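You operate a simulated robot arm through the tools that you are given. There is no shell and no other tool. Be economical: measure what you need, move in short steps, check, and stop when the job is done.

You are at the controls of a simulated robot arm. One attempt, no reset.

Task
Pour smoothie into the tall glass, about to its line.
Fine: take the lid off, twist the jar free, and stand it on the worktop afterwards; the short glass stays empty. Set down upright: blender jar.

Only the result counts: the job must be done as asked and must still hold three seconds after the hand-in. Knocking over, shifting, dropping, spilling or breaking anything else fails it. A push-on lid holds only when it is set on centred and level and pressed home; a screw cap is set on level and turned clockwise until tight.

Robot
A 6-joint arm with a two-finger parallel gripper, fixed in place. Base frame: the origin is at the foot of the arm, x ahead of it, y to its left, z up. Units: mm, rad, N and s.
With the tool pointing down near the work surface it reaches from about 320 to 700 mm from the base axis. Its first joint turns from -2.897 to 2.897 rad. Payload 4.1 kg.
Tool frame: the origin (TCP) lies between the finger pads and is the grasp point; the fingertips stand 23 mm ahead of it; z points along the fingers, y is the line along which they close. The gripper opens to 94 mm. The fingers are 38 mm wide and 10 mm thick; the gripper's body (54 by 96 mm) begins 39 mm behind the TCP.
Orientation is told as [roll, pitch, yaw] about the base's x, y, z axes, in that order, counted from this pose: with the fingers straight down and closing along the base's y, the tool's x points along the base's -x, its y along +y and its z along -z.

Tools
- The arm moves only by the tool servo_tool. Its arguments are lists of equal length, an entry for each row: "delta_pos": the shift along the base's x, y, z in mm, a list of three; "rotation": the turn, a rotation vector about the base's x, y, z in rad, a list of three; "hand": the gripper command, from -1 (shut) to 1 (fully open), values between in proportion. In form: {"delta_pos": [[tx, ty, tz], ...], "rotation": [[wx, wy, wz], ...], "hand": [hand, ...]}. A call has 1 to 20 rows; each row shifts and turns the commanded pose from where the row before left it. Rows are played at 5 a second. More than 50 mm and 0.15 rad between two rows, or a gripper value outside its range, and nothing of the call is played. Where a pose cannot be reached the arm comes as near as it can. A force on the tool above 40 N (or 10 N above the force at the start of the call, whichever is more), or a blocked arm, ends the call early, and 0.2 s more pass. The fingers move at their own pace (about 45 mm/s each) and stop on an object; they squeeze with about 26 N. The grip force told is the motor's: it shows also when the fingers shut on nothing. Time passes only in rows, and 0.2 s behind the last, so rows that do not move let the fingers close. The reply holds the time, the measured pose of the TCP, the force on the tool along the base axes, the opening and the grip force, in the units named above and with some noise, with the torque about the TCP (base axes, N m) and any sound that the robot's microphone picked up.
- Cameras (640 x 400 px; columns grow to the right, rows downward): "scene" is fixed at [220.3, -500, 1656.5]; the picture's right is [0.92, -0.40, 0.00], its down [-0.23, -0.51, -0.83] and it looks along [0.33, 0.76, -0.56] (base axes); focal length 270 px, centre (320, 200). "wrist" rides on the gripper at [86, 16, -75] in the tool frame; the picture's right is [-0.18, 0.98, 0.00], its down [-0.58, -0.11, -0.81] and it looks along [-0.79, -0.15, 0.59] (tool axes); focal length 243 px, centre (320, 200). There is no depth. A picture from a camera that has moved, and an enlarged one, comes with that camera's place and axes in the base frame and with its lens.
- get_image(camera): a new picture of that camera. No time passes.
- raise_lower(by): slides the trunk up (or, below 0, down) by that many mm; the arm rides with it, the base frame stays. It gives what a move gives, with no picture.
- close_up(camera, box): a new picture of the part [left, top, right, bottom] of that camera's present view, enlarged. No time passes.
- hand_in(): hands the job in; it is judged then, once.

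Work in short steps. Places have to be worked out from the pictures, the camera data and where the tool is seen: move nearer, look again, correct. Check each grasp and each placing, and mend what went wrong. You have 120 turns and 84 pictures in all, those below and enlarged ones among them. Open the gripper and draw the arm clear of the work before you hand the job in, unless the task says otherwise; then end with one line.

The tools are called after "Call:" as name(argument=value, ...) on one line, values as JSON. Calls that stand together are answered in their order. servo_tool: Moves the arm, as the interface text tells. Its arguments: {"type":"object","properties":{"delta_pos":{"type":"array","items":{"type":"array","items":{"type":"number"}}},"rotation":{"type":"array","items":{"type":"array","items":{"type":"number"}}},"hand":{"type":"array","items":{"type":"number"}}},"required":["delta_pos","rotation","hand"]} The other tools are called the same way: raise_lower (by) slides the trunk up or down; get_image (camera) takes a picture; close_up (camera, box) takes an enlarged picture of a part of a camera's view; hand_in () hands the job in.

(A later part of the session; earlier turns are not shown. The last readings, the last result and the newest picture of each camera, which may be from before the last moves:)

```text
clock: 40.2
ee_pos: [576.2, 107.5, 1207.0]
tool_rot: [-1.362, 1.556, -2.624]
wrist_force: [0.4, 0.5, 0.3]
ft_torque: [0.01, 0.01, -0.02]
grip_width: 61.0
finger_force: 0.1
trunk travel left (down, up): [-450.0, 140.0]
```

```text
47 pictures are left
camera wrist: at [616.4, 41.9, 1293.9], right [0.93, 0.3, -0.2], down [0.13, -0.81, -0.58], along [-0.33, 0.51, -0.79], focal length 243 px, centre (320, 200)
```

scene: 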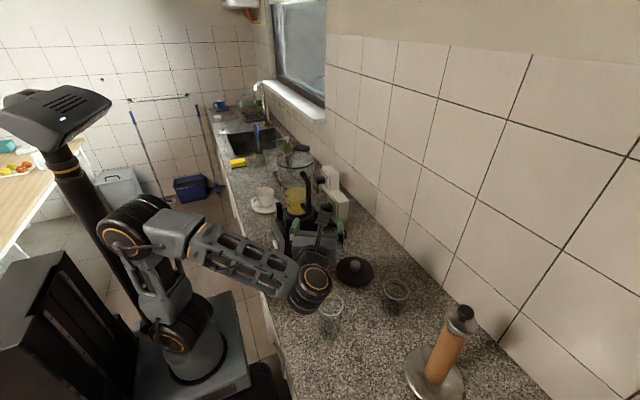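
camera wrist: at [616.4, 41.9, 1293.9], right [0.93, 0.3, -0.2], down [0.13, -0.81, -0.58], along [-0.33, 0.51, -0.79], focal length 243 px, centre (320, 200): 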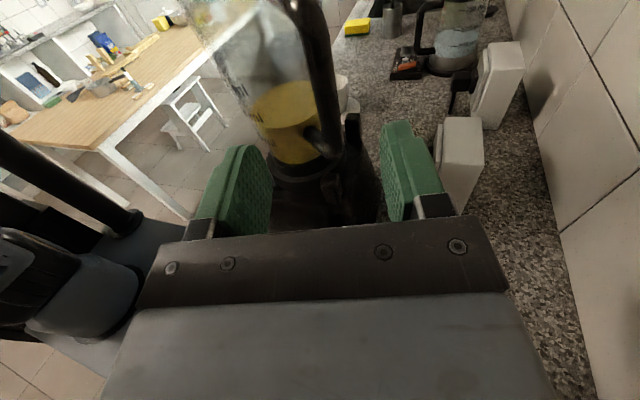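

Released cleanly. I'll move to the front-left of the blender while yawing the tool to point along +x.

Call:
servo_tool(delta_pos=[[-10, -15, 0], [-15, -15, 0], [-18, -15, 0], [-18, -15, 0], [-18, -10, 0], [-18, -5, 0], [-18, 0, 0], [-18, 0, 0], [-18, 0, 0], [-18, 0, 0], [-18, 0, 0], [-18, 0, 0], [-15, 0, 0]], rotation=[[0, 0, -0.1446], [0, 0, -0.1446], [0, 0, -0.1446], [0, 0, -0.1446], [0, 0, -0.1446], [0, 0, -0.1446], [0, 0, -0.1446], [0, 0, -0.1446], [0, 0, -0.1446], [0, 0, -0.1446], [0, 0, -0.1446], [0, 0, -0.1446], [0, 0, -0.1446]], hand=[1, 1, 1, 1, 1, 1, 1, 1, 1, 1, 1, 1, 1])

Call:
get_image(camera="wrist")

Call:
close_up(camera="scene", box=[240, 135, 360, 265])

```text
clock: 43.0
ee_pos: [410.1, 8.4, 1170.2]
tool_rot: [-0.126, 1.373, 3.064]
wrist_force: [-0.6, -0.4, 0.1]
ft_torque: [-0.03, -0.01, -0.01]
grip_width: 93.9
finger_force: 0.1
out of reach, approached as far as the arm can: row 11, 12, 13
trunk travel left (down, up): [-450.0, 140.0]
stopped in row 13: the arm was blocked; the commanded pose is now the measured one
```

```text
46 pictures are left
camera wrist: at [354.7, -12.5, 1270.1], right [0.01, -0.98, -0.2], down [-0.91, 0.08, -0.41], along [0.42, 0.19, -0.89], focal length 243 px, centre (320, 200)
```

wrist: 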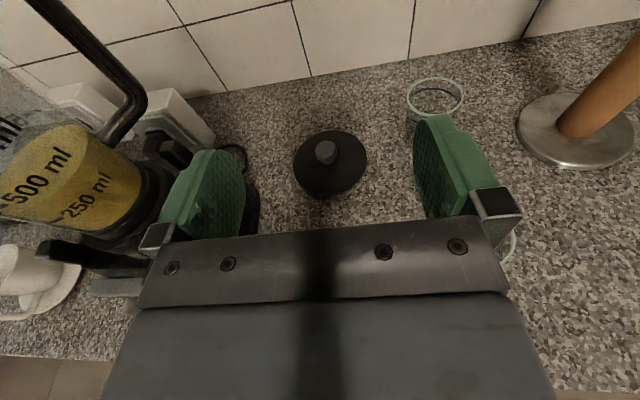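

```text
3.08 times, centred on (300, 200) of scene
camera zoom: at [220.3, -500.0, 1656.5], right [0.92, -0.4, 0.0], down [-0.23, -0.51, -0.83], along [0.33, 0.76, -0.56], focal length 831 px, centre (382, 200)
```

zoom: 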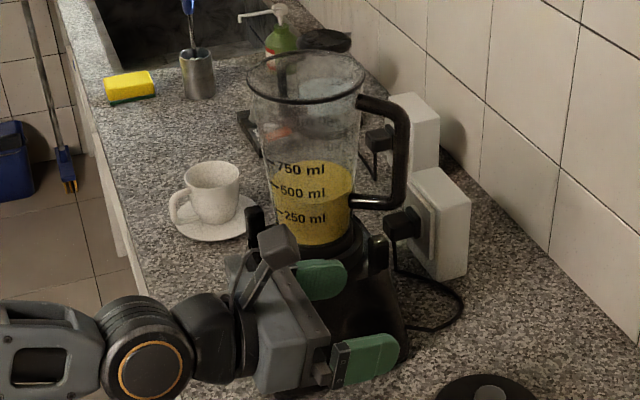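

Pointing +x this close to the base is outside the arm's range. The jar is clearly visible now, so I'll zoom tightly on its lower body to measure the diameter and check the collar posts.

Call:
close_up(camera="scene", box=[275, 175, 335, 225])

Call:
close_up(camera="scene", box=[275, 145, 335, 195])

```text
8.00 times, centred on (305, 200) of scene
camera zoom: at [220.3, -500.0, 1656.5], right [0.92, -0.4, 0.0], down [-0.23, -0.51, -0.83], along [0.33, 0.76, -0.56], focal length 2161 px, centre (440, 200)
```

zoom: 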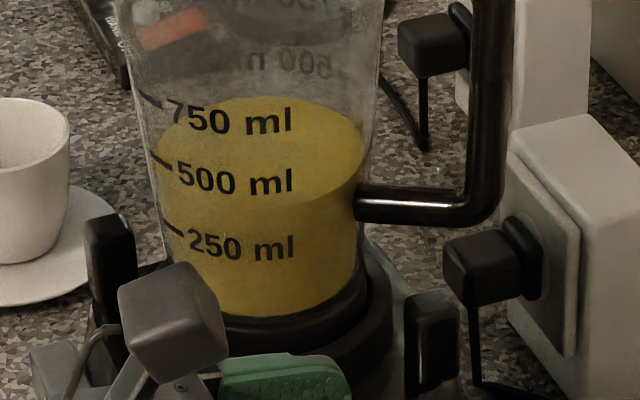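

```text
8.00 times, centred on (305, 170) of scene
camera zoom: at [220.3, -500.0, 1656.5], right [0.92, -0.4, 0.0], down [-0.23, -0.51, -0.83], along [0.33, 0.76, -0.56], focal length 2161 px, centre (440, 440)
```

zoom: 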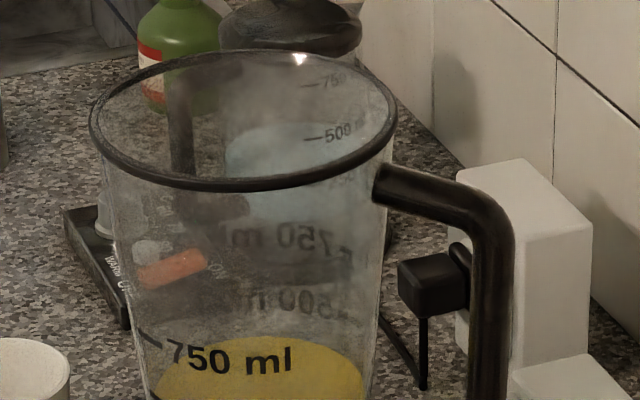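

The liquid is near the 500 ml mark with its surface at z≈1141. The body is about 84–88 mm across at z 1100–1140, and the axis is near (467,267). The post tops are near z 1095 and the handle now points to about -41°. A body grip from -x at z≈1127 should avoid the binding. I'll see if that pose is reachable, staying clear in x for now.

Call:
servo_tool(delta_pos=[[-8, 30, 0], [-8, 35, 0], [-8, 35, 0], [-8, 35, 0], [-8, 35, 0], [0, 35, 0], [0, 30, 0], [0, 24, 0]], rotation=[[0, -0.03, -0.01], [0, -0.03, -0.01], [0, -0.03, -0.01], [0, -0.03, -0.01], [0, -0.03, -0.007], [0, -0.03, 0], [0, -0.014, 0], [0, 0, 0]], hand=[1, 1, 1, 1, 1, 1, 1, 1])

Call:
get_image(camera="scene")

Call:
get_image(camera="wrist")

```text
clock: 44.1
ee_pos: [408.2, 2.8, 1166.0]
tool_rot: [-0.124, 1.345, 3.043]
wrist_force: [0.2, 0.0, 0.2]
ft_torque: [-0.02, -0.03, 0.01]
grip_width: 93.9
finger_force: 0.1
out of reach, approached as far as the arm can: row 1, 2, 3, 4, 5
trunk travel left (down, up): [-450.0, 140.0]
stopped in row 5: the arm was blocked; the commanded pose is now the measured one
```

```text
42 pictures are left
```

scene: 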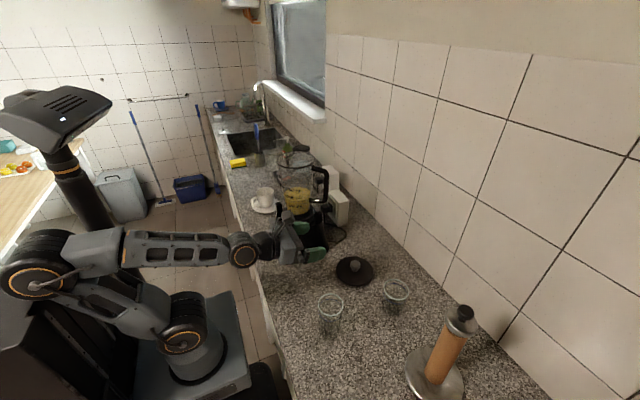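

```text
41 pictures are left
camera wrist: at [356.1, -18.2, 1267.9], right [-0.02, -0.98, -0.21], down [-0.92, 0.1, -0.39], along [0.4, 0.18, -0.9], focal length 243 px, centre (320, 200)
```

wrist: 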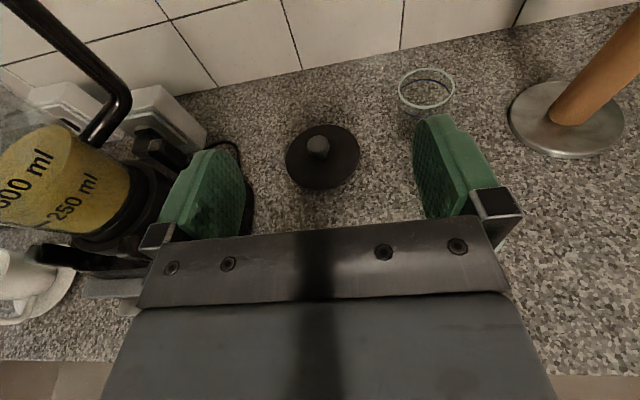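

The elbow is over-folded, so a lower trunk should open it. I'll drop the trunk 100 mm and raise the tool, then repeat.

Call:
raise_lower(by=-100)

Call:
servo_tool(delta_pos=[[0, 10, 30], [0, 10, 30], [0, 10, 30], [0, 10, 30]], rotation=[[0, 0, 0], [0, 0, 0], [0, 0, 0], [0, 0, 0]], hand=[1, 1, 1, 1])

Call:
raise_lower(by=-100)

Call:
servo_tool(delta_pos=[[0, 0, 30], [0, 0, 30], [0, 0, 30], [0, 0, 20], [0, 0, 0]], rotation=[[0, -0.05, -0.01], [0, -0.05, -0.01], [0, -0.05, -0.01], [0, -0.05, -0.02], [0, -0.025, -0.01]], hand=[1, 1, 1, 1, 1])

```text
clock: 45.5
ee_pos: [418.7, 3.4, 1040.2]
tool_rot: [-0.103, 1.272, 3.063]
wrist_force: [-0.2, -0.4, 0.8]
ft_torque: [-0.01, -0.01, 0.01]
grip_width: 93.9
finger_force: 0.0
trunk travel left (down, up): [-350.0, 240.0]
```

```text
clock: 46.7
ee_pos: [434.2, 40.6, 1140.6]
tool_rot: [-0.01, 1.222, 3.132]
wrist_force: [1.2, 0.1, 0.7]
ft_torque: [-0.03, 0.07, 0.0]
grip_width: 94.0
finger_force: 0.0
out of reach, approached as far as the arm can: row 2
trunk travel left (down, up): [-350.0, 240.0]
stopped in row 4: the arm was blocked; the commanded pose is now the measured one
```

```text
clock: 48.0
ee_pos: [439.3, 39.3, 1039.2]
tool_rot: [-0.008, 1.223, 3.13]
wrist_force: [-0.5, -0.4, 0.2]
ft_torque: [0.03, -0.02, -0.05]
grip_width: 94.0
finger_force: 0.0
trunk travel left (down, up): [-250.0, 340.0]
```

```text
clock: 49.2
ee_pos: [440.9, 39.6, 1150.0]
tool_rot: [-0.061, 1.45, 3.019]
wrist_force: [0.4, -0.1, 0.7]
ft_torque: [0.0, 0.02, 0.01]
grip_width: 94.2
finger_force: 0.1
trunk travel left (down, up): [-250.0, 340.0]
```

That opened things up. Now I'll finish levelling and move along +y toward the jar's front side, staying at x≈375 and z≈1160.

Call:
servo_tool(delta_pos=[[-17, 10, 5], [-17, 20, 5], [-17, 30, 0], [-15, 35, 0], [0, 35, 0], [0, 35, 0], [0, 35, 0], [0, 27, 0]], rotation=[[0, -0.03, 0], [0, -0.03, 0], [0, -0.03, 0], [0, -0.03, 0], [0, 0, 0], [0, 0, 0], [0, 0, 0], [0, 0, 0]], hand=[1, 1, 1, 1, 1, 1, 1, 1])

Call:
get_image(camera="wrist")

```text
clock: 51.0
ee_pos: [369.2, 268.0, 1165.6]
tool_rot: [-2.036, 1.549, 1.046]
wrist_force: [0.0, 0.0, 0.9]
ft_torque: [0.0, -0.01, 0.0]
grip_width: 94.1
finger_force: 0.0
trunk travel left (down, up): [-250.0, 340.0]
```

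```text
40 pictures are left
camera wrist: at [293.9, 253.7, 1251.9], right [-0.06, -0.98, -0.2], down [-0.79, 0.17, -0.59], along [0.61, 0.13, -0.78], focal length 243 px, centre (320, 200)
```

wrist: 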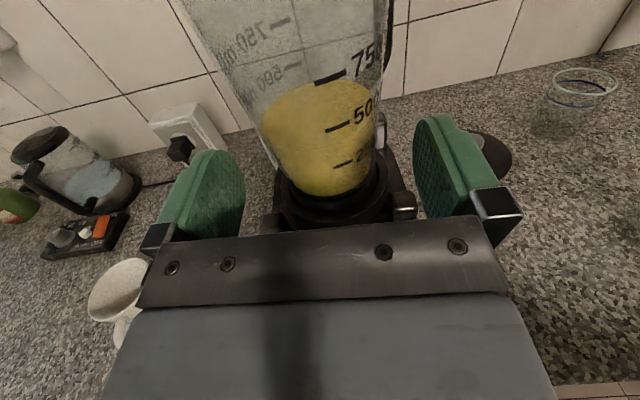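

The pose is reachable now. I'll trim the small yaw, pitch and roll errors, drop to z≈1128, and look closely to centre on the jar.

Call:
servo_tool(delta_pos=[[0, 0, -18], [0, 0, -19], [0, 0, 0]], rotation=[[-0.02, 0.016, 0.061], [0, 0, 0], [0, 0, 0]], hand=[1, 1, 1])

Call:
get_image(camera="wrist")

Call:
close_up(camera="wrist", box=[220, 60, 440, 220])

Call:
close_up(camera="scene", box=[255, 165, 335, 235])

```text
clock: 51.8
ee_pos: [369.4, 266.7, 1128.8]
tool_rot: [0.354, 1.563, -2.785]
wrist_force: [0.1, -0.3, -0.9]
ft_torque: [-0.01, -0.01, -0.01]
grip_width: 94.2
finger_force: 0.1
trunk travel left (down, up): [-250.0, 340.0]
```

```text
39 pictures are left
camera wrist: at [296.3, 250.8, 1216.2], right [0.0, -0.98, -0.18], down [-0.81, 0.11, -0.58], along [0.59, 0.15, -0.8], focal length 243 px, centre (320, 200)
```

wrist: 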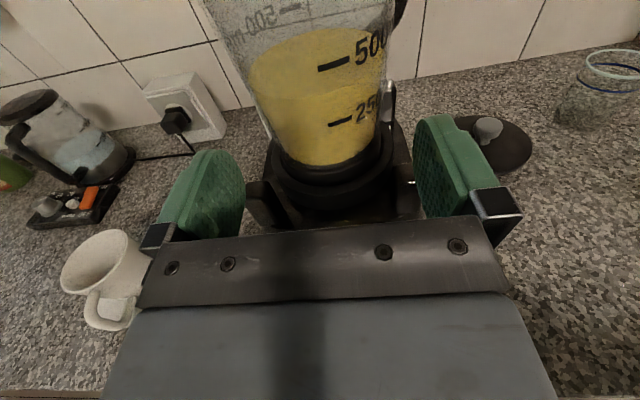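

```text
2.50 times, centred on (330, 140) of wrist
camera zoom: at [296.3, 250.8, 1216.2], right [0.0, -0.98, -0.18], down [-0.81, 0.11, -0.58], along [0.59, 0.15, -0.8], focal length 606 px, centre (295, 350)
```

zoom: 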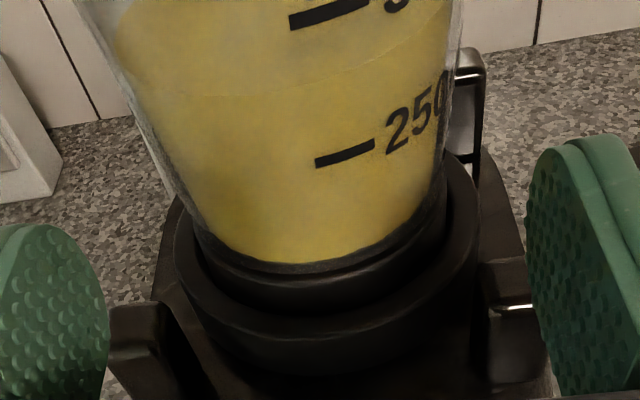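

```text
5.71 times, centred on (295, 200) of scene
camera zoom: at [220.3, -500.0, 1656.5], right [0.92, -0.4, 0.0], down [-0.23, -0.51, -0.83], along [0.33, 0.76, -0.56], focal length 1543 px, centre (463, 200)
```

zoom: 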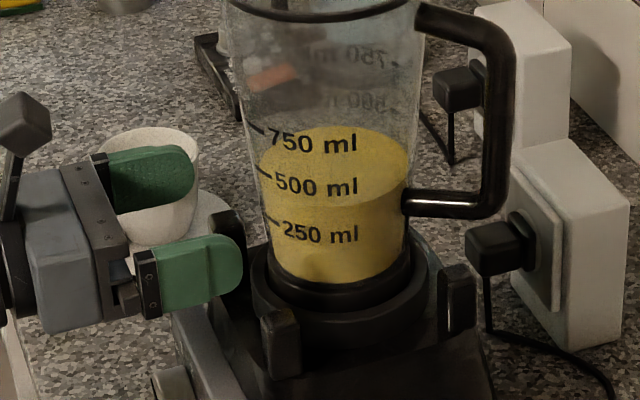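

Orientation is good. The jar axis comes out at y≈268.2 against the TCP's 266.7. I'll shift +1.5 in y, advance to x≈425 and recheck.

Call:
servo_tool(delta_pos=[[10, 1.5, 0], [20, 0, 0], [20, 0, 0], [6, 0, 0], [0, 0, 0]], rotation=[[0, 0, 0], [0, 0, 0], [0, 0, 0], [0, 0, 0], [0, 0, 0]], hand=[1, 1, 1, 1, 1])

Call:
get_image(camera="wrist")

Call:
close_up(camera="scene", box=[255, 165, 335, 235])

```text
clock: 53.0
ee_pos: [425.1, 269.0, 1129.4]
tool_rot: [0.349, 1.563, -2.792]
wrist_force: [0.6, -0.2, -0.5]
ft_torque: [-0.02, 0.0, 0.02]
grip_width: 93.7
finger_force: 0.1
trunk travel left (down, up): [-250.0, 340.0]
```

```text
36 pictures are left
camera wrist: at [352.4, 252.4, 1216.4], right [0.0, -0.98, -0.18], down [-0.81, 0.11, -0.58], along [0.59, 0.15, -0.8], focal length 243 px, centre (320, 200)
```

wrist: 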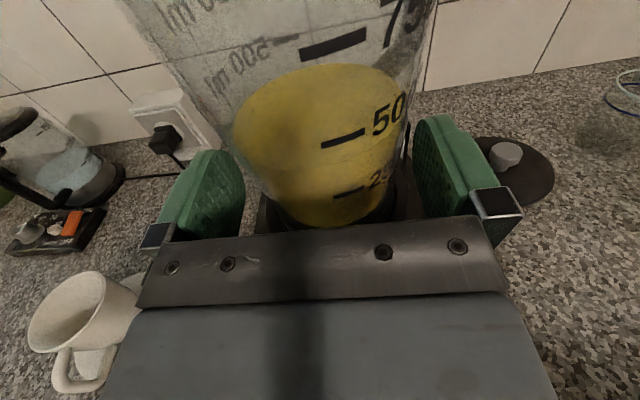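

```text
5.71 times, centred on (295, 200) of scene
camera zoom: at [220.3, -500.0, 1656.5], right [0.92, -0.4, 0.0], down [-0.23, -0.51, -0.83], along [0.33, 0.76, -0.56], focal length 1543 px, centre (463, 200)
```

zoom: 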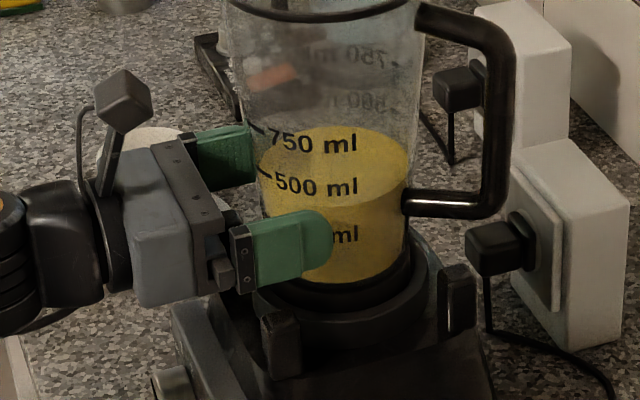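

Nearly lined up. I'll check the lateral gaps with a tight wrist zoom before committing.

Call:
close_up(camera="wrist", box=[210, 70, 440, 220])

```text
2.67 times, centred on (325, 145) of wrist
camera zoom: at [352.4, 252.4, 1216.4], right [0.0, -0.98, -0.18], down [-0.81, 0.11, -0.58], along [0.59, 0.15, -0.8], focal length 647 px, centre (307, 347)
```

zoom: 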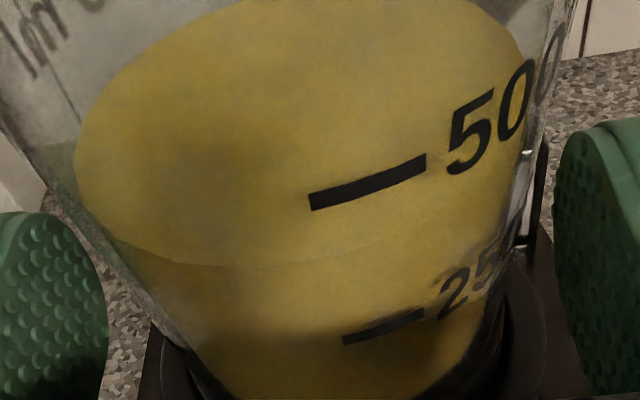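

The outer glass is wider than I thought: about 93 mm at this height but about 89 mm near z 1100. The post tops work out near z 1075. I'll back out, pitch the tool 8° down, and come in lower with contact at z≈1098.

Call:
servo_tool(delta_pos=[[-17, 0, 0], [0, 0, -10], [0, 0, -11], [0, 0, 0]], rotation=[[0, 0.07, 0], [0, 0.07, 0], [0, 0, 0], [0, 0, 0]], hand=[1, 1, 1, 1])

Call:
get_image(camera="wrist")

Call:
close_up(camera="scene", box=[260, 170, 330, 230])

```text
clock: 54.0
ee_pos: [408.1, 269.0, 1107.6]
tool_rot: [0.01, 1.425, -3.128]
wrist_force: [-0.3, 0.3, 1.4]
ft_torque: [-0.01, 0.0, 0.01]
grip_width: 94.1
finger_force: 0.0
trunk travel left (down, up): [-250.0, 340.0]
```

```text
33 pictures are left
camera wrist: at [348.3, 251.9, 1204.8], right [-0.02, -0.98, -0.18], down [-0.88, 0.11, -0.46], along [0.47, 0.15, -0.87], focal length 243 px, centre (320, 200)
```

wrist: 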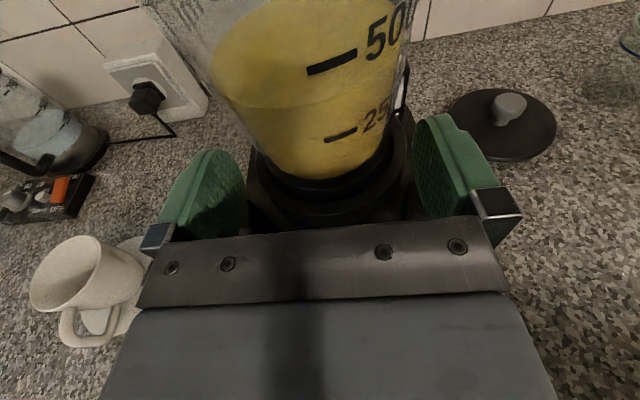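

```text
6.67 times, centred on (295, 200) of scene
camera zoom: at [220.3, -500.0, 1656.5], right [0.92, -0.4, 0.0], down [-0.23, -0.51, -0.83], along [0.33, 0.76, -0.56], focal length 1800 px, centre (487, 200)
```

zoom: 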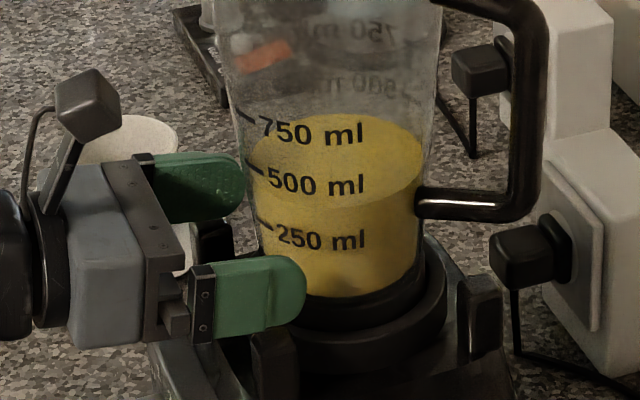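

Geometry looks right, with the fingers above the posts and straddling the body. I'll advance along the tool axis in small steps, watching the force.

Call:
servo_tool(delta_pos=[[10, 0, -1.4], [10, 0, -1.4], [8, 0, -1.1], [6, 0, -0.8], [5, 0, -0.7], [5, 0, -0.7], [0, 0, 0]], rotation=[[0, 0, 0], [0, 0, 0], [0, 0, 0], [0, 0, 0], [0, 0, 0], [0, 0, 0], [0, 0, 0]], hand=[1, 1, 1, 1, 1, 1, 1])

Call:
get_image(camera="wrist")

```text
clock: 55.6
ee_pos: [448.6, 270.2, 1104.1]
tool_rot: [0.01, 1.432, -3.127]
wrist_force: [-25.9, 10.2, 11.5]
ft_torque: [-0.12, -0.22, -0.06]
grip_width: 93.9
finger_force: 0.5
trunk travel left (down, up): [-250.0, 340.0]
```

```text
31 pictures are left
camera wrist: at [388.1, 253.3, 1200.9], right [-0.02, -0.98, -0.18], down [-0.88, 0.1, -0.46], along [0.47, 0.15, -0.87], focal length 243 px, centre (320, 200)
```

wrist: 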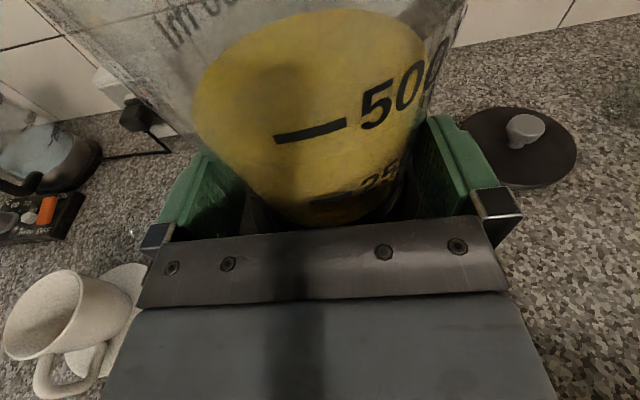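

Contact: -x 26 N, +y 10 N and +z 11 N suggest touching a post from above and the left finger on the jar. I'll ease back, raise 3 mm, shift +1.5 y and re-read.

Call:
servo_tool(delta_pos=[[-4, 1.5, 3], [0, 0, 0]], rotation=[[0, 0, 0], [0, 0, 0]], hand=[1, 1])

Call:
close_up(camera="scene", box=[260, 170, 330, 230])

```text
clock: 56.2
ee_pos: [446.9, 268.3, 1103.7]
tool_rot: [0.028, 1.423, -3.114]
wrist_force: [-14.8, 1.4, -5.5]
ft_torque: [-0.14, -0.49, 0.04]
grip_width: 94.0
finger_force: 0.5
trunk travel left (down, up): [-250.0, 340.0]
```

```text
6.67 times, centred on (295, 200) of scene
camera zoom: at [220.3, -500.0, 1656.5], right [0.92, -0.4, 0.0], down [-0.23, -0.51, -0.83], along [0.33, 0.76, -0.56], focal length 1800 px, centre (487, 200)
```

zoom: 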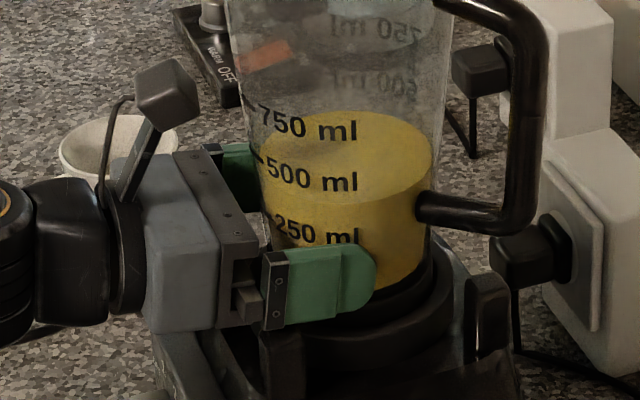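

The fingers are wedging on the body, which is too wide for the opening, and that has nudged the blender a few mm. Body grip isn't viable here, so I'll back straight out and look.

Call:
servo_tool(delta_pos=[[-6, -0.5, 1], [-15, 0, 2], [-20, 0, 3], [-30, 0, 4], [0, 0, 10]], rotation=[[0, 0, 0], [0, 0, 0], [0, 0, 0], [0, 0, 0], [0, 0, 0]], hand=[1, 1, 1, 1, 1])

Call:
close_up(camera="scene", box=[240, 135, 360, 265])

```text
clock: 57.4
ee_pos: [378.4, 269.8, 1123.7]
tool_rot: [0.012, 1.424, -3.129]
wrist_force: [1.1, -0.1, -0.8]
ft_torque: [-0.05, -0.01, 0.0]
grip_width: 94.2
finger_force: 0.1
trunk travel left (down, up): [-250.0, 340.0]
```

```text
3.08 times, centred on (300, 200) of scene
camera zoom: at [220.3, -500.0, 1656.5], right [0.92, -0.4, 0.0], down [-0.23, -0.51, -0.83], along [0.33, 0.76, -0.56], focal length 831 px, centre (382, 200)
```

zoom: 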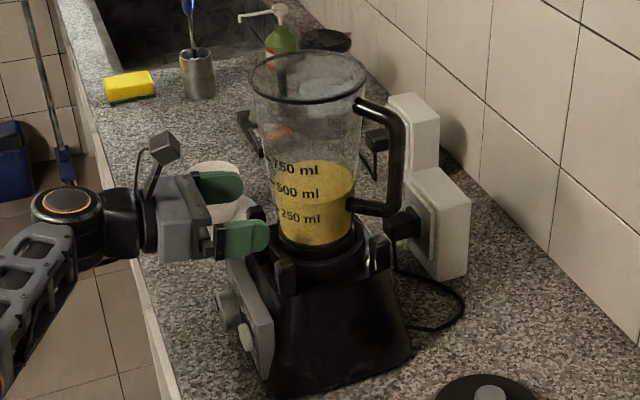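

The blender is back near its original spot and the jar is upright. New plan: grip the handle bar from the tangential side, with one finger inside the loop. That gives real control about the pour axis, which becomes wrist roll, and lets the inner finger hook under the top arm. I'll raise the trunk and reposition.

Call:
raise_lower(by=90)

Call:
servo_tool(delta_pos=[[-5, -30, 0], [0, -40, 0], [0, -40, 0], [5, -30, 0], [20, -10, 0], [20, -5, 0], [25, -5, 0], [20, 0, 0]], rotation=[[0, -0.07, 0.02], [0, -0.07, 0.127], [0, 0, 0.127], [0, 0, 0.127], [0, 0, 0.127], [0, 0, 0.127], [0, 0, 0.127], [0, 0, 0.127]], hand=[0, 0, 0, 0, 0, 0, 0, 0])

Call:
get_image(camera="wrist")

Call:
close_up(camera="scene", box=[260, 140, 360, 240])

```text
clock: 58.6
ee_pos: [378.4, 269.8, 1214.5]
tool_rot: [0.014, 1.425, -3.125]
wrist_force: [0.1, -0.9, 0.2]
ft_torque: [0.01, 0.03, 0.0]
grip_width: 93.8
finger_force: 0.1
trunk travel left (down, up): [-340.0, 250.0]
```

```text
clock: 59.7
ee_pos: [342.4, 235.8, 1191.9]
tool_rot: [0.235, 1.511, -2.248]
wrist_force: [-0.2, 0.5, 0.2]
ft_torque: [0.0, 0.01, -0.04]
grip_width: 47.2
finger_force: 0.1
out of reach, approached as far as the arm can: row 4
trunk travel left (down, up): [-340.0, 250.0]
stopped in row 5: the arm was blocked; the commanded pose is now the measured one
```

```text
28 pictures are left
camera wrist: at [297.4, 181.5, 1283.7], right [0.6, -0.79, -0.17], down [-0.72, -0.43, -0.53], along [0.35, 0.44, -0.83], focal length 243 px, centre (320, 200)
```

wrist: 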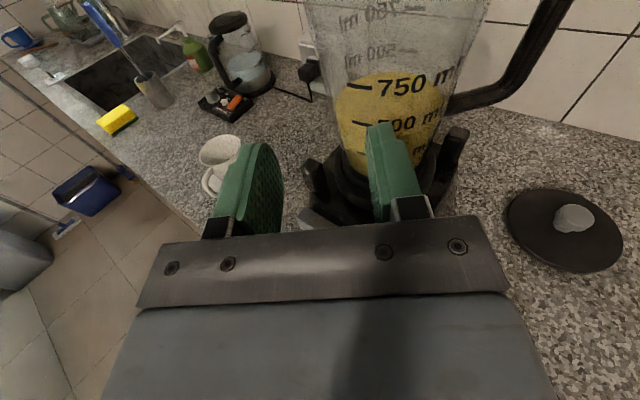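

```text
4.00 times, centred on (310, 190) of scene
camera zoom: at [220.3, -500.0, 1656.5], right [0.92, -0.4, 0.0], down [-0.23, -0.51, -0.83], along [0.33, 0.76, -0.56], focal length 1080 px, centre (360, 240)
```

zoom: 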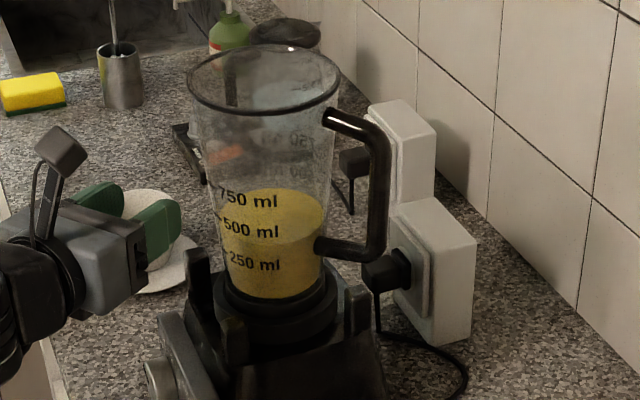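

The elbow is over-folded again near the base. I'll lower the trunk 90 mm and travel outward and up.

Call:
raise_lower(by=-90)

Call:
servo_tool(delta_pos=[[5, -35, 10], [10, -35, 20], [20, -35, 25], [25, -20, 25], [30, -10, 20], [30, 0, 10], [20, 0, 0]], rotation=[[0, 0, 0.03], [0, 0, 0.03], [0, 0, 0.04], [0, 0, 0.04], [0, 0, 0.04], [0, 0, 0.04], [0, 0, 0.03]], hand=[0, 0, 0, 0, 0, 0, 0])

Call:
get_image(camera="wrist")

```text
clock: 60.9
ee_pos: [345.6, 233.8, 1100.5]
tool_rot: [0.216, 1.508, -2.276]
wrist_force: [-0.8, -0.3, 0.0]
ft_torque: [0.02, -0.03, 0.0]
grip_width: 47.0
finger_force: 0.0
trunk travel left (down, up): [-250.0, 340.0]
```

```text
clock: 61.5
ee_pos: [303.2, 272.0, 1091.8]
tool_rot: [-0.055, 1.441, -2.22]
wrist_force: [0.1, -1.1, -0.7]
ft_torque: [-0.04, 0.02, 0.0]
grip_width: 46.9
finger_force: 0.0
trunk travel left (down, up): [-250.0, 340.0]
stopped in row 2: the arm was blocked; the commanded pose is now the measured one
```

```text
26 pictures are left
camera wrist: at [282.7, 211.6, 1188.0], right [0.8, -0.57, -0.19], down [-0.58, -0.66, -0.47], along [0.14, 0.49, -0.86], focal length 243 px, centre (320, 200)
```

wrist: 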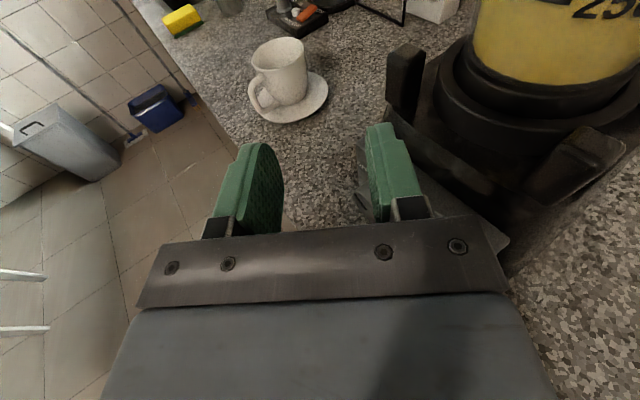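

It moved the wrong way and is blocked, so I'll look at the whole arm before doing anything else.

Call:
get_image(camera="scene")

```text
25 pictures are left
```

scene: 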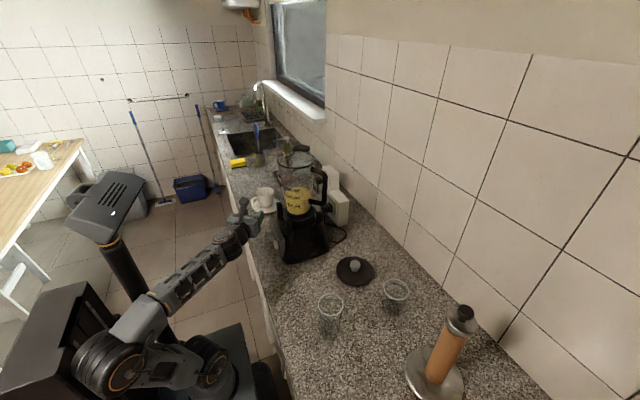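

The elbow is folded against its limit. Rising straight up opens it, so I'll go up to about z 1330 and then cross above everything.

Call:
servo_tool(delta_pos=[[0, 0, 30], [0, 0, 40], [0, 0, 40], [0, 0, 40], [0, 0, 40], [0, 0, 40]], rotation=[[0, 0, 0], [0, 0, 0], [0, 0, 0], [0, 0, 0], [0, 0, 0], [0, 0, 0]], hand=[0, 0, 0, 0, 0, 0])

```text
clock: 62.9
ee_pos: [303.1, 270.6, 1324.3]
tool_rot: [-0.049, 1.444, -2.219]
wrist_force: [0.1, 0.6, 1.1]
ft_torque: [-0.02, 0.06, 0.03]
grip_width: 46.9
finger_force: 0.1
trunk travel left (down, up): [-250.0, 340.0]
```

Now I'll fix the pitch and yaw while crossing to the pre-grasp (≈493,134), then descend a bit.

Call:
servo_tool(delta_pos=[[5, -35, 0], [15, -35, 0], [25, -30, 0], [30, -20, -5], [35, -10, -15], [40, -6, -20], [40, 0, -20]], rotation=[[0.021, -0.014, -0.012], [0.021, -0.014, -0.012], [0.021, -0.014, -0.012], [0.021, -0.014, -0.012], [0.021, -0.014, -0.012], [0, 0, 0], [0, 0, 0]], hand=[0, 0, 0, 0, 0, 0, 0])

Call:
get_image(camera="wrist")

```text
clock: 64.5
ee_pos: [494.9, 134.3, 1264.5]
tool_rot: [-1.791, 1.561, 2.264]
wrist_force: [-0.9, 0.1, 0.5]
ft_torque: [0.0, 0.02, -0.03]
grip_width: 46.9
finger_force: 0.1
trunk travel left (down, up): [-250.0, 340.0]
```

```text
24 pictures are left
camera wrist: at [462.5, 64.5, 1351.8], right [0.78, -0.6, -0.19], down [-0.58, -0.57, -0.58], along [0.24, 0.56, -0.79], focal length 243 px, centre (320, 200)
```

wrist: 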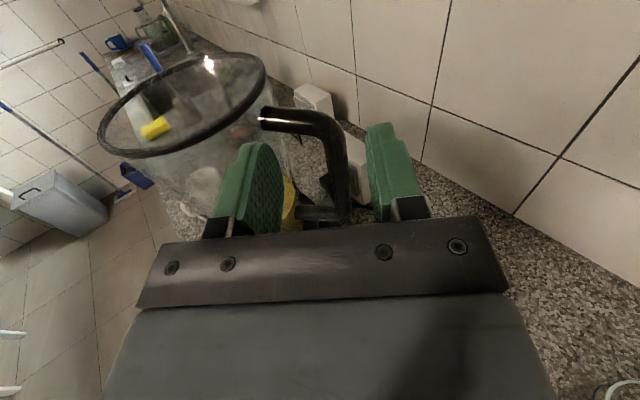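

Excellent view: the bar is ahead, almost centred and perpendicular to the handle plane. I'll drop to z≈1210, shift right 2 mm, advance 35 mm and re-measure.

Call:
servo_tool(delta_pos=[[1.6, -1.2, -27], [0, 0, -27], [10.5, 13.8, 0], [10.5, 13.8, 0], [0, 0, 0]], rotation=[[0, 0, 0], [0, 0, 0], [0, 0, 0], [0, 0, 0], [0, 0, 0]], hand=[0, 0, 0, 0, 0])

Call:
get_image(camera="wrist")

```text
clock: 65.7
ee_pos: [517.4, 161.3, 1210.3]
tool_rot: [-1.658, 1.559, 2.398]
wrist_force: [0.1, 0.3, -0.2]
ft_torque: [0.01, 0.01, 0.04]
grip_width: 47.3
finger_force: 0.1
trunk travel left (down, up): [-250.0, 340.0]
```

```text
23 pictures are left
camera wrist: at [484.9, 91.0, 1297.5], right [0.78, -0.6, -0.19], down [-0.58, -0.57, -0.58], along [0.24, 0.56, -0.79], focal length 243 px, centre (320, 200)
```

wrist: 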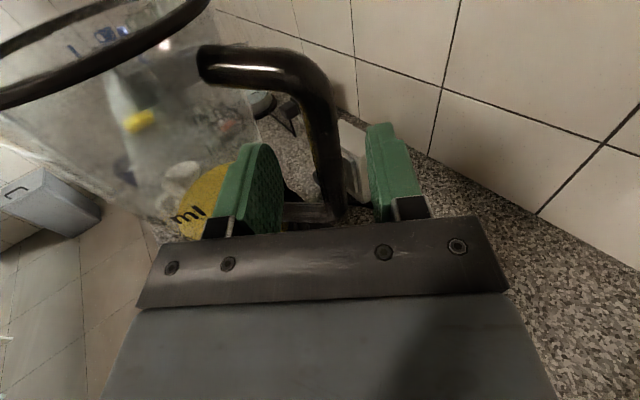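

Triangulating the bend puts the bar at about (540,186) with the handle plane near -49°. I'll yaw -0.19 to align perpendicular, shift 3.6 mm left, advance half way and recheck.

Call:
servo_tool(delta_pos=[[-1.2, 1.4, 0], [-1.2, 1.3, 0], [11.3, 9.9, 0], [0, 0, 0]], rotation=[[0, 0, -0.095], [0, 0, -0.095], [0, 0, 0], [0, 0, 0]], hand=[0, 0, 0, 0])

Call:
get_image(camera="wrist")

```text
clock: 66.7
ee_pos: [524.9, 172.7, 1210.0]
tool_rot: [-1.651, 1.56, 2.212]
wrist_force: [-0.1, 0.1, -0.2]
ft_torque: [0.03, -0.01, -0.02]
grip_width: 46.9
finger_force: 0.0
trunk travel left (down, up): [-250.0, 340.0]
```

```text
22 pictures are left
camera wrist: at [481.1, 111.2, 1297.8], right [0.65, -0.74, -0.19], down [-0.68, -0.45, -0.58], along [0.34, 0.51, -0.79], focal length 243 px, centre (320, 200)
```

wrist: 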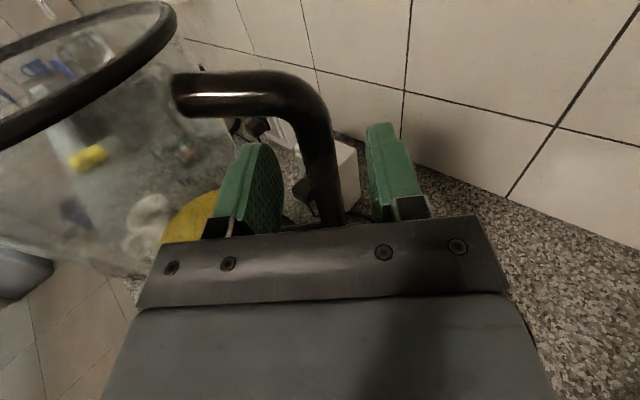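

The bar is about 18–26 mm ahead and centred. I'll advance 22 mm and close.

Call:
servo_tool(delta_pos=[[8.6, 6.9, 0], [8.6, 6.9, 0], [0, 0, 0], [0, 0, 0], [0, 0, 0], [0, 0, 0]], rotation=[[0, 0, 0], [0, 0, 0], [0, 0, 0], [0, 0, 0], [0, 0, 0], [0, 0, 0]], hand=[0, 0, 0, -1, -1, -1])

Call:
get_image(camera="wrist")

```text
clock: 68.0
ee_pos: [540.3, 188.5, 1210.9]
tool_rot: [-1.652, 1.559, 2.213]
wrist_force: [-4.4, 2.4, -1.2]
ft_torque: [0.72, 0.82, 0.04]
grip_width: 18.0
finger_force: 26.0
trunk travel left (down, up): [-250.0, 340.0]
```

```text
21 pictures are left
camera wrist: at [497.7, 126.1, 1297.6], right [0.65, -0.73, -0.2], down [-0.68, -0.45, -0.58], along [0.34, 0.51, -0.79], focal length 243 px, centre (320, 200)
```

wrist: 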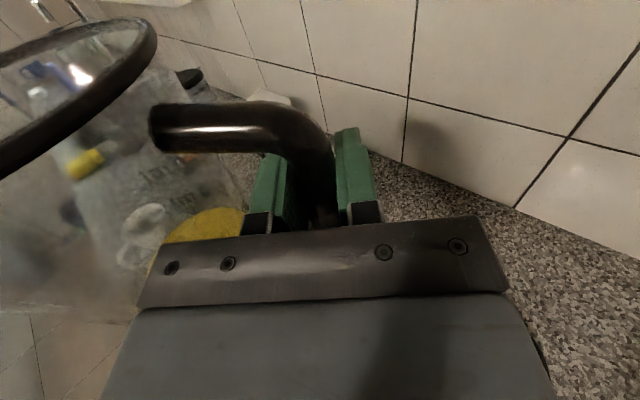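

Gripped, with the same ~1.08 N·m edge torque. I'll roll +0.018 about the tool axis to seat the pads flush.

Call:
servo_tool(delta_pos=[[0, 0, 0], [0, 0, 0]], rotation=[[0.0135, 0.012, 0], [0, 0, 0]], hand=[-1, -1])

```text
clock: 68.7
ee_pos: [542.2, 187.8, 1212.1]
tool_rot: [-1.591, 1.543, 2.272]
wrist_force: [-4.2, 3.9, -0.2]
ft_torque: [0.47, 0.35, 0.0]
grip_width: 17.7
finger_force: 25.8
trunk travel left (down, up): [-250.0, 340.0]
```

Flush enough. Now I'll continue the CCW twist by 0.3 rad, watching force and listening for a release.

Call:
servo_tool(delta_pos=[[3.9, 3.8, 0], [3.5, 3.8, 0], [3.4, 4.1, 0], [3.3, 4.2, 0], [2.9, 4.3, 0], [2.8, 4.6, 0]], rotation=[[0.0045, 0.004, 0.05], [0, 0, 0.05], [0, 0, 0.05], [0, 0, 0.05], [0, 0, 0.05], [0, 0, 0.05]], hand=[-1, -1, -1, -1, -1, -1])

Call:
close_up(camera="scene", box=[240, 135, 360, 265])

```text
clock: 70.0
ee_pos: [562.9, 211.1, 1209.6]
tool_rot: [-1.573, 1.536, 2.591]
wrist_force: [1.3, -0.8, -0.1]
ft_torque: [-0.13, -0.57, -0.05]
grip_width: 17.5
finger_force: 26.4
trunk travel left (down, up): [-250.0, 340.0]
```

```text
3.08 times, centred on (300, 200) of scene
camera zoom: at [220.3, -500.0, 1656.5], right [0.92, -0.4, 0.0], down [-0.23, -0.51, -0.83], along [0.33, 0.76, -0.56], focal length 831 px, centre (382, 200)
```

zoom: 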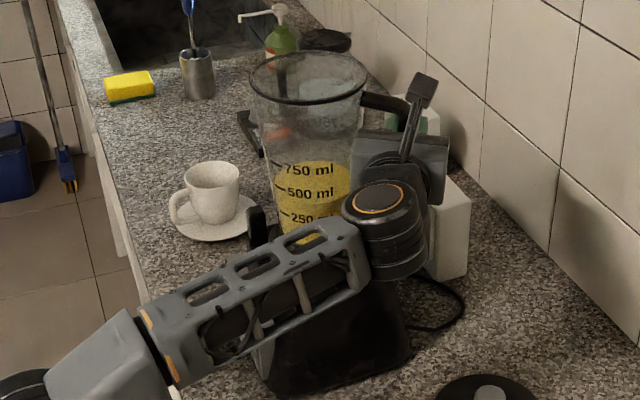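

It turns freely at 60° in total, so it's most likely unlocked. I'll lift in small steps with this grip and watch force and torque.

Call:
servo_tool(delta_pos=[[0, 0, 2], [0, 0, 2], [0, 0, 2], [0, 0, 2]], rotation=[[-0.002, -0.004, 0], [0, 0, 0], [0, 0, 0], [0, 0, 0]], hand=[-1, -1, -1, -1])

Call:
close_up(camera="scene", box=[240, 135, 360, 265])

```text
clock: 71.0
ee_pos: [562.2, 212.9, 1218.1]
tool_rot: [-1.566, 1.539, 2.598]
wrist_force: [-0.5, 0.8, -10.0]
ft_torque: [-0.52, -0.83, 0.01]
grip_width: 17.8
finger_force: 26.2
trunk travel left (down, up): [-250.0, 340.0]
```

```text
3.08 times, centred on (300, 200) of scene
camera zoom: at [220.3, -500.0, 1656.5], right [0.92, -0.4, 0.0], down [-0.23, -0.51, -0.83], along [0.33, 0.76, -0.56], focal length 831 px, centre (382, 200)
```

zoom: 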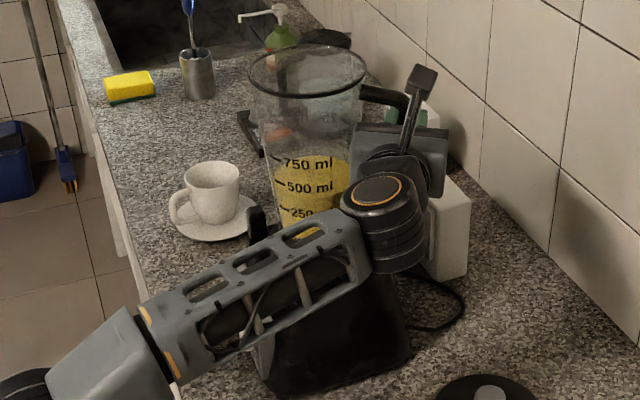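

The jar lifts off cleanly: about 10 N of weight, staying level, with the moment near 1 N·m. I'll lift further, straight up, with the trunk.

Call:
raise_lower(by=60)

Call:
close_up(camera="scene", box=[240, 125, 360, 255])

```text
clock: 72.0
ee_pos: [562.9, 212.0, 1277.5]
tool_rot: [-1.579, 1.539, 2.585]
wrist_force: [0.9, -0.1, -9.7]
ft_torque: [-0.49, -0.8, 0.02]
grip_width: 17.5
finger_force: 25.9
trunk travel left (down, up): [-310.0, 280.0]
```

```text
3.08 times, centred on (300, 190) of scene
camera zoom: at [220.3, -500.0, 1656.5], right [0.92, -0.4, 0.0], down [-0.23, -0.51, -0.83], along [0.33, 0.76, -0.56], focal length 831 px, centre (382, 231)
```

zoom: 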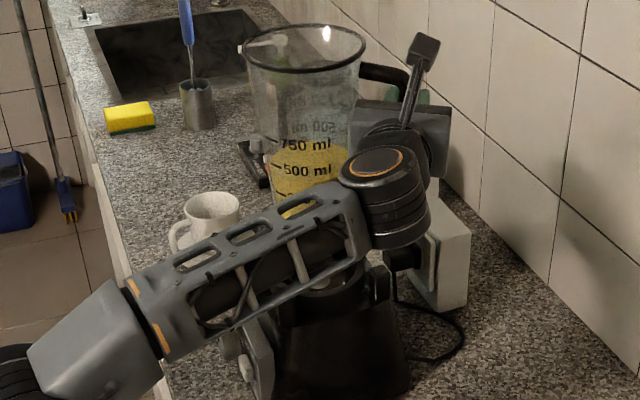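

The jar is held level at 9.7 N, 68 mm up. I'll raise it further, then carry it toward the tall glass at about z 1335 while yawing so the jar ends up on the +x side of the glass with its lip facing it.

Call:
raise_lower(by=60)

Call:
servo_tool(delta_pos=[[0, -15, 0], [0, -20, 0], [0, -22, 0], [0, -22, 0], [0, -22, 0], [0, -22, 0], [0, -22, 0], [-5, -22, 0], [-5, -22, 0], [-5, -22, 0], [-5, -22, 0], [-4, -22, 0], [-3, -17, 0]], rotation=[[0, 0, 0.05], [0, 0, 0.07], [0, 0, 0.07], [0, 0, 0.07], [0, 0, 0.07], [0, 0, 0.07], [0, 0, 0.07], [0, 0, 0.07], [0, 0, 0.07], [0, 0, 0.07], [0, 0, 0.07], [0, 0, 0.07], [0, 0, 0.07]], hand=[-1, -1, -1, -1, -1, -1, -1, -1, -1, -1, -1, -1, -1])

Call:
get_image(camera="scene")

```text
clock: 73.0
ee_pos: [563.2, 212.5, 1337.5]
tool_rot: [-1.58, 1.54, 2.584]
wrist_force: [-0.2, -0.1, -9.5]
ft_torque: [-0.5, -0.83, 0.03]
grip_width: 17.5
finger_force: 26.3
trunk travel left (down, up): [-370.0, 220.0]
```

```text
clock: 75.8
ee_pos: [525.3, -4.6, 1325.5]
tool_rot: [-1.639, 1.54, -3.042]
wrist_force: [-0.3, -0.2, -10.7]
ft_torque: [0.2, -0.96, 0.03]
grip_width: 17.7
finger_force: 26.2
out of reach, approached as far as the arm can: row 9, 10, 11, 12, 13
trunk travel left (down, up): [-370.0, 220.0]
```

```text
17 pictures are left
```

scene: 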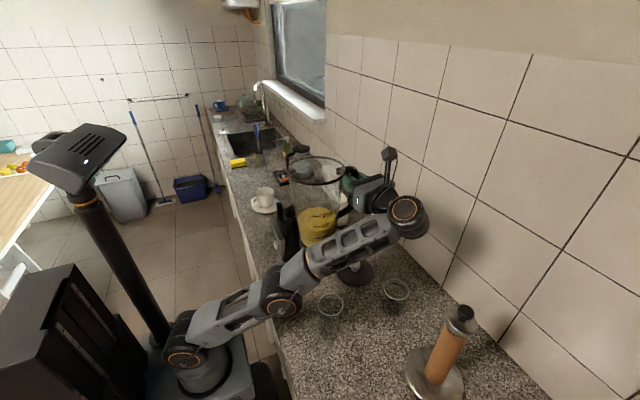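

The arm is at its reach limit, so I'll raise the trunk to bring the shoulder closer in height, then come down and continue in -y.

Call:
raise_lower(by=150)

Call:
servo_tool(delta_pos=[[0, 0, -25], [0, 0, -25], [0, 0, -25], [0, -15, -25], [2, -15, -20], [4, -15, -15], [4, -15, -10]], rotation=[[0, 0, 0], [0, 0, 0], [0, 0, 0], [0, 0, 0], [0, 0, 0], [0, 0, 0], [0, 0, 0]], hand=[-1, -1, -1, -1, -1, -1, -1])

Call:
get_image(camera="wrist")

```text
clock: 77.6
ee_pos: [526.7, -4.8, 1476.6]
tool_rot: [-1.639, 1.539, -3.042]
wrist_force: [0.3, 0.5, -10.1]
ft_torque: [0.18, -0.93, 0.01]
grip_width: 17.7
finger_force: 25.7
trunk travel left (down, up): [-520.0, 70.0]
```

```text
clock: 79.2
ee_pos: [557.6, -14.3, 1422.7]
tool_rot: [-1.628, 1.539, -3.032]
wrist_force: [0.3, -0.3, -10.1]
ft_torque: [0.21, -0.94, 0.02]
grip_width: 18.3
finger_force: 25.7
out of reach, approached as far as the arm can: row 1, 2, 3, 4, 5, 6, 7
trunk travel left (down, up): [-520.0, 70.0]
```

```text
16 pictures are left
camera wrist: at [588.8, -84.1, 1509.7], right [0.96, 0.16, -0.21], down [0.01, -0.82, -0.58], along [-0.27, 0.56, -0.79], focal length 243 px, centre (320, 200)
```

wrist: 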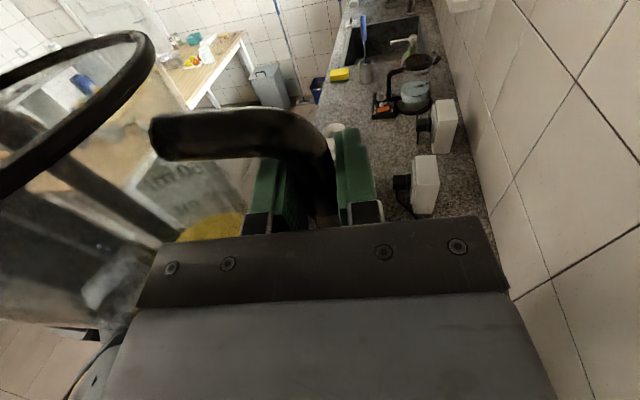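

Still at the reach limit because it's too high and too far in -y. I'll command lower and nearer.

Call:
servo_tool(delta_pos=[[-5, 15, -20], [-5, 15, -20], [-5, 15, -20], [0, 5, -15], [0, 0, 0]], rotation=[[0, 0, 0], [0, 0, 0], [0, 0, 0], [0, 0, 0], [0, 0, 0]], hand=[-1, -1, -1, -1, -1])

Call:
get_image(camera="scene")

```text
clock: 80.4
ee_pos: [593.4, 20.2, 1375.6]
tool_rot: [-1.594, 1.539, -2.996]
wrist_force: [0.6, 0.2, -9.6]
ft_torque: [0.18, -0.97, 0.0]
grip_width: 17.7
finger_force: 26.2
out of reach, approached as far as the arm can: row 1, 2, 3, 4
trunk travel left (down, up): [-520.0, 70.0]
```

```text
15 pictures are left
```

scene: 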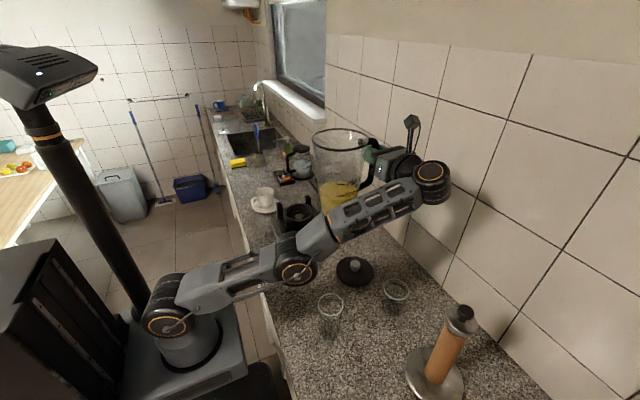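

The arm is stretched and needs a lower wrist. I'll command it down another 100 mm; the jar bottom stays well above the glasses.

Call:
servo_tool(delta_pos=[[0, 0, -25], [0, 0, -25], [0, 0, -25], [0, 0, -25], [0, 0, 0]], rotation=[[0, 0, 0], [0, 0, 0], [0, 0, 0], [0, 0, 0], [0, 0, 0]], hand=[-1, -1, -1, -1, -1])

```text
clock: 81.6
ee_pos: [627.2, 12.2, 1289.9]
tool_rot: [-1.627, 1.539, -3.029]
wrist_force: [0.4, -0.1, -9.6]
ft_torque: [0.17, -0.91, 0.01]
grip_width: 18.2
finger_force: 26.1
out of reach, approached as far as the arm can: row 1, 2, 3, 4
trunk travel left (down, up): [-520.0, 70.0]
```

The limit looks like a wrist joint: at this yaw I can't swing to -y. I'll yaw back by about 0.6 rad so the tool points near 65°, then check.

Call:
servo_tool(delta_pos=[[0, 0, 0], [0, 0, 0], [0, 0, 0], [0, 0, 0], [0, 0, 0], [0, 0, 0], [0, 0, 0], [0, 0, 0]], rotation=[[0, 0, -0.08], [0, 0, -0.08], [0, 0, -0.08], [0, 0, -0.08], [0, 0, -0.08], [0, 0, -0.08], [0, 0, -0.08], [0, 0, -0.08]], hand=[-1, -1, -1, -1, -1, -1, -1, -1])

Call:
get_image(camera="wrist")

```text
clock: 83.4
ee_pos: [721.2, -16.6, 1325.2]
tool_rot: [-1.587, 1.539, 2.654]
wrist_force: [0.5, -0.7, -10.8]
ft_torque: [-0.44, -0.85, -0.02]
grip_width: 17.8
finger_force: 26.2
out of reach, approached as far as the arm can: row 1, 2, 3, 4, 5, 6, 7, 8
trunk travel left (down, up): [-520.0, 70.0]
```

```text
14 pictures are left
camera wrist: at [705.4, -91.3, 1412.5], right [0.87, -0.45, -0.21], down [-0.48, -0.66, -0.58], along [0.12, 0.61, -0.79], focal length 243 px, centre (320, 200)
```

wrist: 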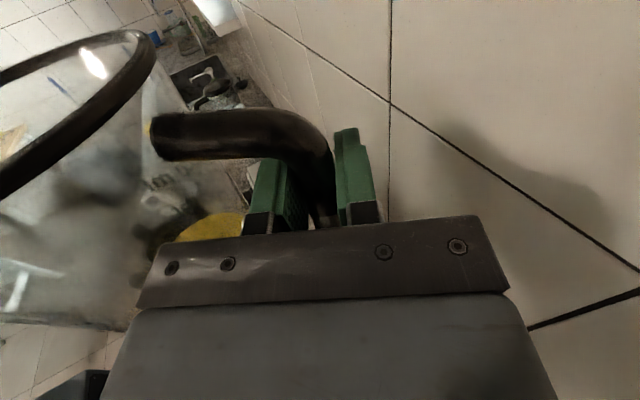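

It drifted far out toward the wall (x=721). I'll bring it back in x, a few rows at a time.

Call:
servo_tool(delta_pos=[[-25, 0, -5], [-25, 0, -5], [-25, 0, -5]], rotation=[[0, 0, 0], [0, 0, 0], [0, 0, 0]], hand=[-1, -1, -1])

```text
clock: 84.2
ee_pos: [642.8, -14.0, 1313.9]
tool_rot: [-1.692, 1.547, 2.547]
wrist_force: [-3.3, 0.2, -8.9]
ft_torque: [-0.35, -0.7, -0.1]
grip_width: 18.3
finger_force: 25.1
out of reach, approached as far as the arm can: row 1
trunk travel left (down, up): [-520.0, 70.0]
```

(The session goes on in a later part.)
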